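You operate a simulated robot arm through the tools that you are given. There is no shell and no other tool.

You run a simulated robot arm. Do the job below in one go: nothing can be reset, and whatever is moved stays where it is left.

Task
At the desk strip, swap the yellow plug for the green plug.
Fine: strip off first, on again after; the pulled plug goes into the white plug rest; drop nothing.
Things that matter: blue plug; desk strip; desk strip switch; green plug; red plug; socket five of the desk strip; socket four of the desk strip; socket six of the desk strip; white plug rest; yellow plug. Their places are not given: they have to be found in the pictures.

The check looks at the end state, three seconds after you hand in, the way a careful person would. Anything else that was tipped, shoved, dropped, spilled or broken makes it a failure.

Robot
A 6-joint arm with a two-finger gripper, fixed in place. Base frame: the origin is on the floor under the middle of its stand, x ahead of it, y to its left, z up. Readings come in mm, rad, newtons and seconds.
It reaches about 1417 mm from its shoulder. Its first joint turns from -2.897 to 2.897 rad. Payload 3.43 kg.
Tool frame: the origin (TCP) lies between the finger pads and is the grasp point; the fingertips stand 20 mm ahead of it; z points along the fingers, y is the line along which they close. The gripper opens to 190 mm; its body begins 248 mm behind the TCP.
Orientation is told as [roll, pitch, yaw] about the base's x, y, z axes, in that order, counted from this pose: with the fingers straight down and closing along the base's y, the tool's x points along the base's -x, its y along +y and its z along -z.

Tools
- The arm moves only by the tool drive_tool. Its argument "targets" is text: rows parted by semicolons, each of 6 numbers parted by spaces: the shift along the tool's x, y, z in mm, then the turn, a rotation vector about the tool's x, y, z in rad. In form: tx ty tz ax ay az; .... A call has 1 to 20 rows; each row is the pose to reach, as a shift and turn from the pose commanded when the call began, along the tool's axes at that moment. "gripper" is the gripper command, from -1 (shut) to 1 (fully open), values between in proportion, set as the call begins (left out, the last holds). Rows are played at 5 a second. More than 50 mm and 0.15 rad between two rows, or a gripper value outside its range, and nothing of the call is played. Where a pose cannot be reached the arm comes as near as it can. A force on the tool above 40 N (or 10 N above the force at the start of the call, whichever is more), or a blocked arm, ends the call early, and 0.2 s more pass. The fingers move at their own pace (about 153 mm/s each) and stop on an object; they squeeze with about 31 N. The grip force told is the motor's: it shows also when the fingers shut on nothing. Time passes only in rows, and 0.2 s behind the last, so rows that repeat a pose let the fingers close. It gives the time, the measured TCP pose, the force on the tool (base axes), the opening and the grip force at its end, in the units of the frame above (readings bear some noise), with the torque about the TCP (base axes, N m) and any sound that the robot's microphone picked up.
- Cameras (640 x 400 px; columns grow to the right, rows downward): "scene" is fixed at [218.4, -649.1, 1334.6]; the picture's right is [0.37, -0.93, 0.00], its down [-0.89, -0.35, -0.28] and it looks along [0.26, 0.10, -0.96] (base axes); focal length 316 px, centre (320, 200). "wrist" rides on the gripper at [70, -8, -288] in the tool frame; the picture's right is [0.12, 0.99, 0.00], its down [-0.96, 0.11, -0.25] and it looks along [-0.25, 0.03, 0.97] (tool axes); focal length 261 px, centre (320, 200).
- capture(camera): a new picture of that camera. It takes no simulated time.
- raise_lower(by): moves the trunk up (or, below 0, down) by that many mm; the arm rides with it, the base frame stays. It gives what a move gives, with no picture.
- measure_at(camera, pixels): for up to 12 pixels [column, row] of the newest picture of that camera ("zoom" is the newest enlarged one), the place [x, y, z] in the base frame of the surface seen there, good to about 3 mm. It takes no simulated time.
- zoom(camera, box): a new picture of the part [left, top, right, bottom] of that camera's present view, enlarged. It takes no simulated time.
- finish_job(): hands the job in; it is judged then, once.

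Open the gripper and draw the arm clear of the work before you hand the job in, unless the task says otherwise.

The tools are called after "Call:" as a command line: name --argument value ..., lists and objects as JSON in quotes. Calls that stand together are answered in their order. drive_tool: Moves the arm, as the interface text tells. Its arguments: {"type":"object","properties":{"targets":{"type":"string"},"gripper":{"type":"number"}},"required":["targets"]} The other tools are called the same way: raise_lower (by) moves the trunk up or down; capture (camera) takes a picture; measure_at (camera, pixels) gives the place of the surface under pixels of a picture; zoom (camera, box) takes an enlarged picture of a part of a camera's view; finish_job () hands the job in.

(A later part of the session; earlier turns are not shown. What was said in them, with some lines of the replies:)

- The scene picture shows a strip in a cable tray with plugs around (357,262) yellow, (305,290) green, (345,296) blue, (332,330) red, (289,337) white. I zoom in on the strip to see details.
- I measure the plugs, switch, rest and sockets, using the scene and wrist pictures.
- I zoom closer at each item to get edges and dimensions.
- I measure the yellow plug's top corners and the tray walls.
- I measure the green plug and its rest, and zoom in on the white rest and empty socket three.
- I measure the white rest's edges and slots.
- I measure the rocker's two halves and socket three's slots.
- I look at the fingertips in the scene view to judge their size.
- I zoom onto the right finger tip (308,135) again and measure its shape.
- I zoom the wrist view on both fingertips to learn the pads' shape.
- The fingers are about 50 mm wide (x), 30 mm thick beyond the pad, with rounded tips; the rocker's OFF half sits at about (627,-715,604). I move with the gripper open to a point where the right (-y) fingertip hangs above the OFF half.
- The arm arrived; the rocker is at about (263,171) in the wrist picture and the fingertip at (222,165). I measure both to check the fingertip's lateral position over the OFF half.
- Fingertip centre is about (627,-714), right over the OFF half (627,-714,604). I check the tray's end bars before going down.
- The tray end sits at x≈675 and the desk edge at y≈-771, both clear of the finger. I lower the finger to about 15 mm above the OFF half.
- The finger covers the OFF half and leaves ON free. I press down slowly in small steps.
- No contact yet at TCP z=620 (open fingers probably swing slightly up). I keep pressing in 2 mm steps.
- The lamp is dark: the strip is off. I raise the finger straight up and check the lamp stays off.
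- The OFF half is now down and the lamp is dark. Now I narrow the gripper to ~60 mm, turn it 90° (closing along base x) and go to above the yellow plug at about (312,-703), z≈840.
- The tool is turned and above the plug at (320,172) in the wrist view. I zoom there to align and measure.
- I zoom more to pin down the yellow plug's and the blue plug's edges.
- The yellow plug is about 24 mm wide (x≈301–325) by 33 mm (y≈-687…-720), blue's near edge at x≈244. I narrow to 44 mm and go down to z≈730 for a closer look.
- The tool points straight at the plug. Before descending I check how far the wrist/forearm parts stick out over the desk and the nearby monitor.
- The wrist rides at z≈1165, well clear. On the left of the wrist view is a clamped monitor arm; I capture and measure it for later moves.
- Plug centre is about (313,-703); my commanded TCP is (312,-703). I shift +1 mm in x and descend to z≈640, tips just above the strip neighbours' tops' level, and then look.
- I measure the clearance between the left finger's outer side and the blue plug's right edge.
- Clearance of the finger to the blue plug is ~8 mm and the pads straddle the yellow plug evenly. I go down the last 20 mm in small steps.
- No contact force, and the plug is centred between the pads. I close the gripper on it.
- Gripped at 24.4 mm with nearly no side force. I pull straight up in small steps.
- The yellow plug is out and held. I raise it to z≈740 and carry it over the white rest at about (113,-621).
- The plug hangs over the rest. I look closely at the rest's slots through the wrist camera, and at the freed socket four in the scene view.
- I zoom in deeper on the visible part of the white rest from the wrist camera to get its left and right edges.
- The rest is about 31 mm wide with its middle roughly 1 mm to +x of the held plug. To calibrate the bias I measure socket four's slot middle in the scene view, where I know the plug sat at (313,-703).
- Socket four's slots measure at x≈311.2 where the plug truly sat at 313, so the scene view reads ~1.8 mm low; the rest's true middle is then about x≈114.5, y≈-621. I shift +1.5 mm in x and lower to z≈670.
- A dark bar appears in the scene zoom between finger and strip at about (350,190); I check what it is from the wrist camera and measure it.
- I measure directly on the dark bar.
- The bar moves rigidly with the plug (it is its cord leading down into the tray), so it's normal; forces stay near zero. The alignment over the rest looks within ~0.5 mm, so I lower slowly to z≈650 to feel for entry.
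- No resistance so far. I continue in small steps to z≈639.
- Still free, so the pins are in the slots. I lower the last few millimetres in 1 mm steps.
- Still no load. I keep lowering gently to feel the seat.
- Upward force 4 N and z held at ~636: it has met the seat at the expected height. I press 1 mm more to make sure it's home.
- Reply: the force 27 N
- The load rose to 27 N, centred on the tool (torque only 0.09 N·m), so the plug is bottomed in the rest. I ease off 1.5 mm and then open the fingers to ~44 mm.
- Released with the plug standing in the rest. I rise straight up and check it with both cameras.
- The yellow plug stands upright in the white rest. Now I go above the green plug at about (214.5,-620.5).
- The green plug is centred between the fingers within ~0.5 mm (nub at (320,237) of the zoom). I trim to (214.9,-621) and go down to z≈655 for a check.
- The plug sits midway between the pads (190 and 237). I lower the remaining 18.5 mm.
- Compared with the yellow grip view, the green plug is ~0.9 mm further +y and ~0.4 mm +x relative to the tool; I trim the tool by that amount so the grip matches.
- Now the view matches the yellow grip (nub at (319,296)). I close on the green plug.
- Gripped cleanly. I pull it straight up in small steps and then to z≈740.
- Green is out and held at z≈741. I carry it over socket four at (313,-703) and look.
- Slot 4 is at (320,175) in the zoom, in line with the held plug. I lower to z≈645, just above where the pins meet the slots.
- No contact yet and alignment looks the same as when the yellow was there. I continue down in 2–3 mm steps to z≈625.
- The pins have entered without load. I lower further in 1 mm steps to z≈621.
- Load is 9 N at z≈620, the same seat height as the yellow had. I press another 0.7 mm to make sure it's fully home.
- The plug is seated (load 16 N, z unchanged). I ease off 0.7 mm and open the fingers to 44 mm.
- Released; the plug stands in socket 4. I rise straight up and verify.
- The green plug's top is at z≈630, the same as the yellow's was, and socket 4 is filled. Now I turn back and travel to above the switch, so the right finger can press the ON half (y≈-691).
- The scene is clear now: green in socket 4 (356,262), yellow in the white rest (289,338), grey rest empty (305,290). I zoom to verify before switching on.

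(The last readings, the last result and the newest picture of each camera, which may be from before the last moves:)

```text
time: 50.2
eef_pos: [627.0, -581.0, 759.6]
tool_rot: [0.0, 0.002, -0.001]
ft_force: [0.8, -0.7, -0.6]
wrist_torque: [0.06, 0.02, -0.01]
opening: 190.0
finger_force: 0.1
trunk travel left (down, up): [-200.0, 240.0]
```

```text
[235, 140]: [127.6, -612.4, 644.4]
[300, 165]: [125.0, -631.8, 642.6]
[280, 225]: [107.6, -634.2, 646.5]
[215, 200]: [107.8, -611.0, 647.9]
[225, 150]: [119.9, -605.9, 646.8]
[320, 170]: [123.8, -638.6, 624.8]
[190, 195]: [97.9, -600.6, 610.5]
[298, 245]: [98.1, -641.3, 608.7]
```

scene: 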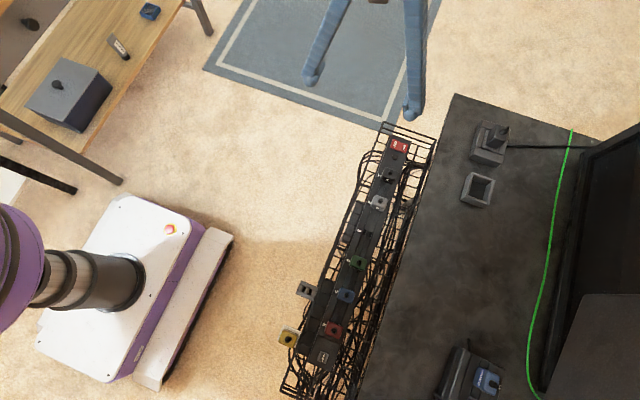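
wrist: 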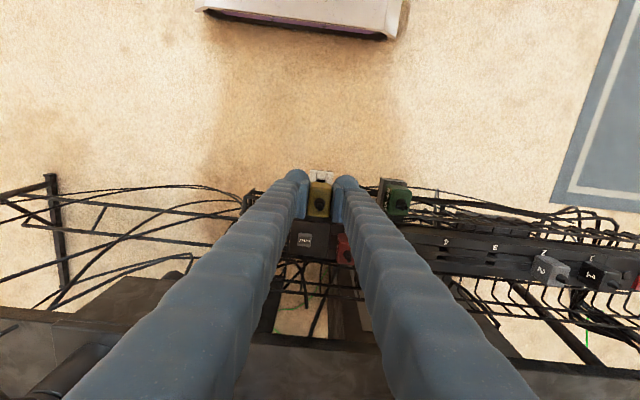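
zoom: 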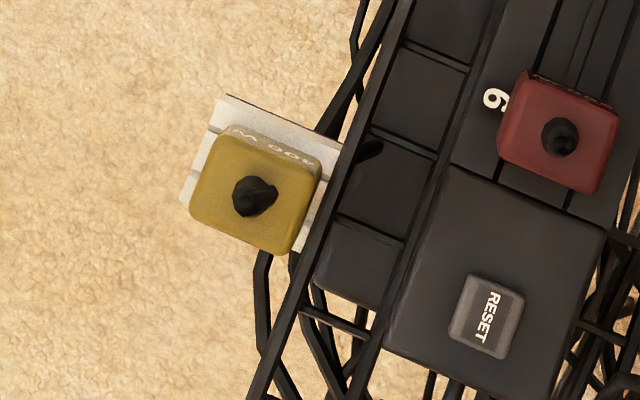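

Everything is in place: green top at z≈630 in socket 4, yellow top at z≈646 in the white rest. I lower the finger over the ON half to z≈640.

Call:
drive_tool --targets "0 0 40 0 0 0; 0 0 80 0 0 0; 0 0 105 0 0 0; 0 0 120 0 0 0; 0 0 120 0 0 0"

Call:
zoom --camera "scene" --box '[360, 110, 456, 170]'

Call:
zoom --camera "wrist" --box '[180, 100, 340, 220]'

```text
time: 51.4
eef_pos: [625.4, -578.9, 641.1]
tool_rot: [0.0, 0.002, 0.001]
ft_force: [0.3, -0.1, -0.2]
wrist_torque: [0.04, -0.03, 0.01]
opening: 190.1
finger_force: 0.0
trunk travel left (down, up): [-200.0, 240.0]
```

```text
6.67 times, centred on (408, 140) of scene
```

zoom: 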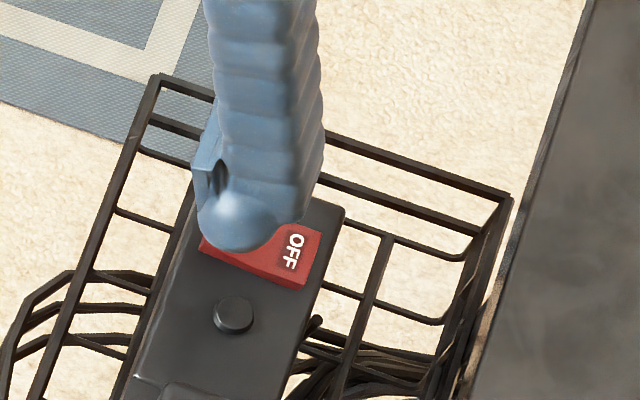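

```text
3.33 times, centred on (260, 160) of wrist
```

zoom: 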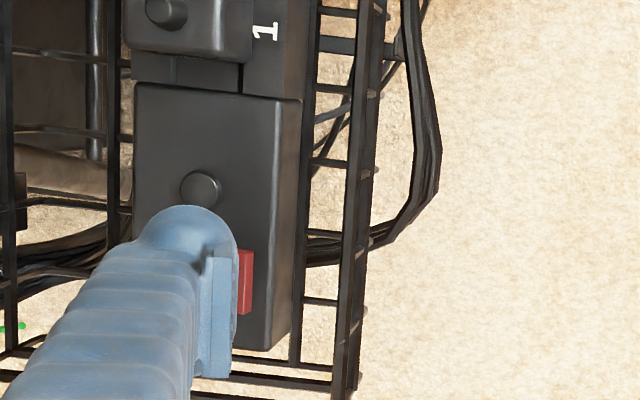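

The fingertip covers ON and leaves OFF free. I press down slowly.

Call:
drive_tool --targets "0 0 8 0 0 0; 0 0 15 0 0 0; 0 0 20 0 0 0; 0 0 22 0 0 0; 0 0 24 0 0 0; 0 0 26 0 0 0; 0 0 27 0 0 0; 0 0 27 0 0 0"

Call:
zoom --camera "scene" --box '[360, 110, 456, 170]'

```text
time: 53.2
eef_pos: [627.6, -579.0, 613.6]
tool_rot: [0.001, -0.001, 0.001]
ft_force: [1.0, 0.8, 0.7]
wrist_torque: [-0.1, 0.0, 0.07]
opening: 189.8
finger_force: 0.2
trunk travel left (down, up): [-200.0, 240.0]
```

```text
6.67 times, centred on (408, 140) of scene
```

zoom: 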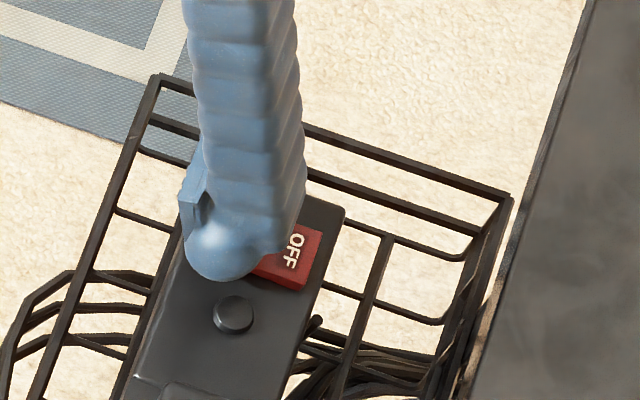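

Light contact is starting but the lamp is still dark. I press a few more millimetres in 1 mm steps.

Call:
drive_tool --targets "0 0 1 0 0 0; 0 0 2 0 0 0; 0 0 3 0 0 0; 0 0 3 0 0 0"

Call:
zoom --camera "scene" --box '[360, 110, 456, 170]'

```text
time: 54.2
eef_pos: [627.6, -581.0, 610.3]
tool_rot: [0.0, 0.001, 0.0]
ft_force: [-0.6, -0.5, 0.0]
wrist_torque: [-0.01, 0.04, -0.01]
opening: 190.1
finger_force: 0.0
trunk travel left (down, up): [-200.0, 240.0]
```

```text
6.67 times, centred on (408, 140) of scene
```

zoom: 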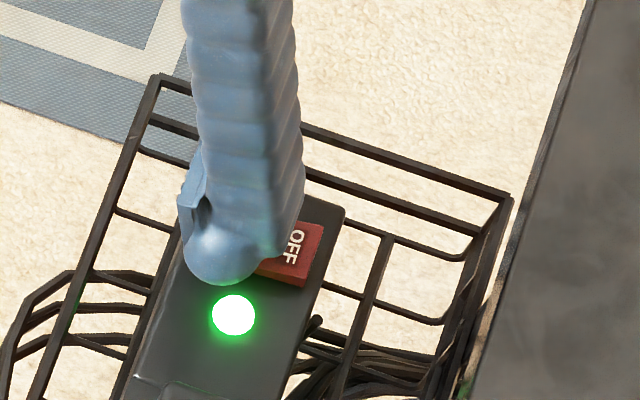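

The lamp is lit: the strip is on. I rise straight up and withdraw toward the starting pose with the gripper open.

Call:
drive_tool --targets "0 0 -10 0 0 0; 0 0 -45 0 0 0; 0 0 -85 0 0 0; 0 0 -125 0 0 0; 0 0 -165 0 0 0; 0 0 -190 0 0 0; 25.8 16.8 -206 0 0 0; 51.5 33.5 -222 0 0 0; 77.3 50.3 -238 0 0 0; 103 67 -254 0 0 0; 128.8 83.8 -270 0 0 0; 154.5 100.5 -286 0 0 0; 180.3 117.3 -302 0 0 0; 206 134 -317 0 0 0; 206 134 -317 0 0 0"

Call:
capture --camera "scene"

Call:
zoom --camera "scene" --box '[370, 130, 434, 170]'

Call:
zoom --camera "scene" --box '[260, 220, 420, 400]'

```text
time: 57.4
eef_pos: [421.8, -446.2, 927.9]
tool_rot: [-0.001, 0.001, 0.0]
ft_force: [-0.4, 0.4, 0.3]
wrist_torque: [-0.07, -0.02, -0.01]
opening: 190.0
finger_force: 0.1
trunk travel left (down, up): [-200.0, 240.0]
```

```text
taken
```

scene: 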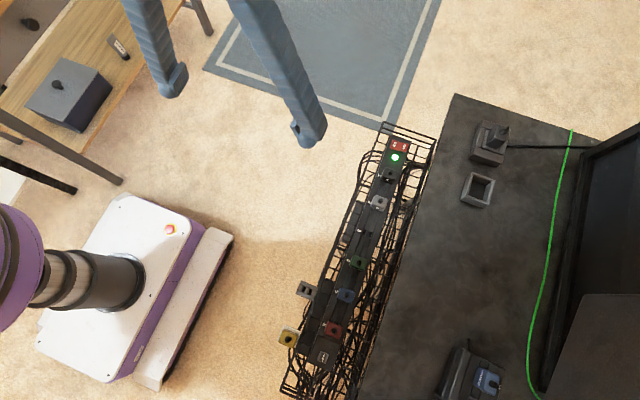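

```text
10.00 times, centred on (402, 150) of scene
```

zoom: 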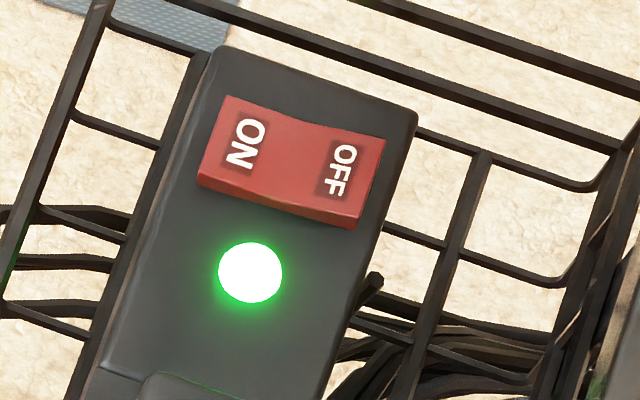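

```text
2.22 times, centred on (340, 310) of scene
```

zoom: 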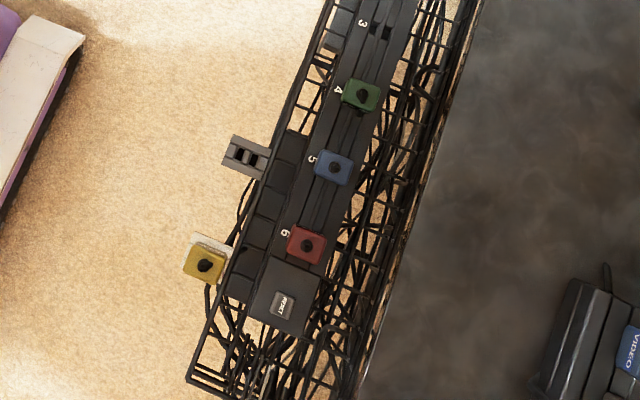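

The lamp is lit with ON down. Green sits in socket 4, yellow stands in the white rest, blue and red are where they were, and the arm is clear with the gripper open, so I hand the job in.

Call:
finish_job

```text
The job is handed in.
```

The swap is done and handed in. I don't have the result of the check.

- **Strip power:** I switched the strip off before touching any plug and back on at the end. The lamp is lit and the ON side is down.
- **Green plug:** It is in socket four, where the yellow plug was. Its top is at the same height as the yellow's was, so it looks fully seated.
- **Yellow plug:** It stands upright in the white plug rest. It met a firm stop when I pressed it in.
- **Everything else:** In the final pictures the blue and red plugs are where they were. Nothing was dropped, and I saw nothing else out of place.

The grey rest that held the green plug is now empty. The arm is back near its starting pose, clear of the work, with the gripper open.
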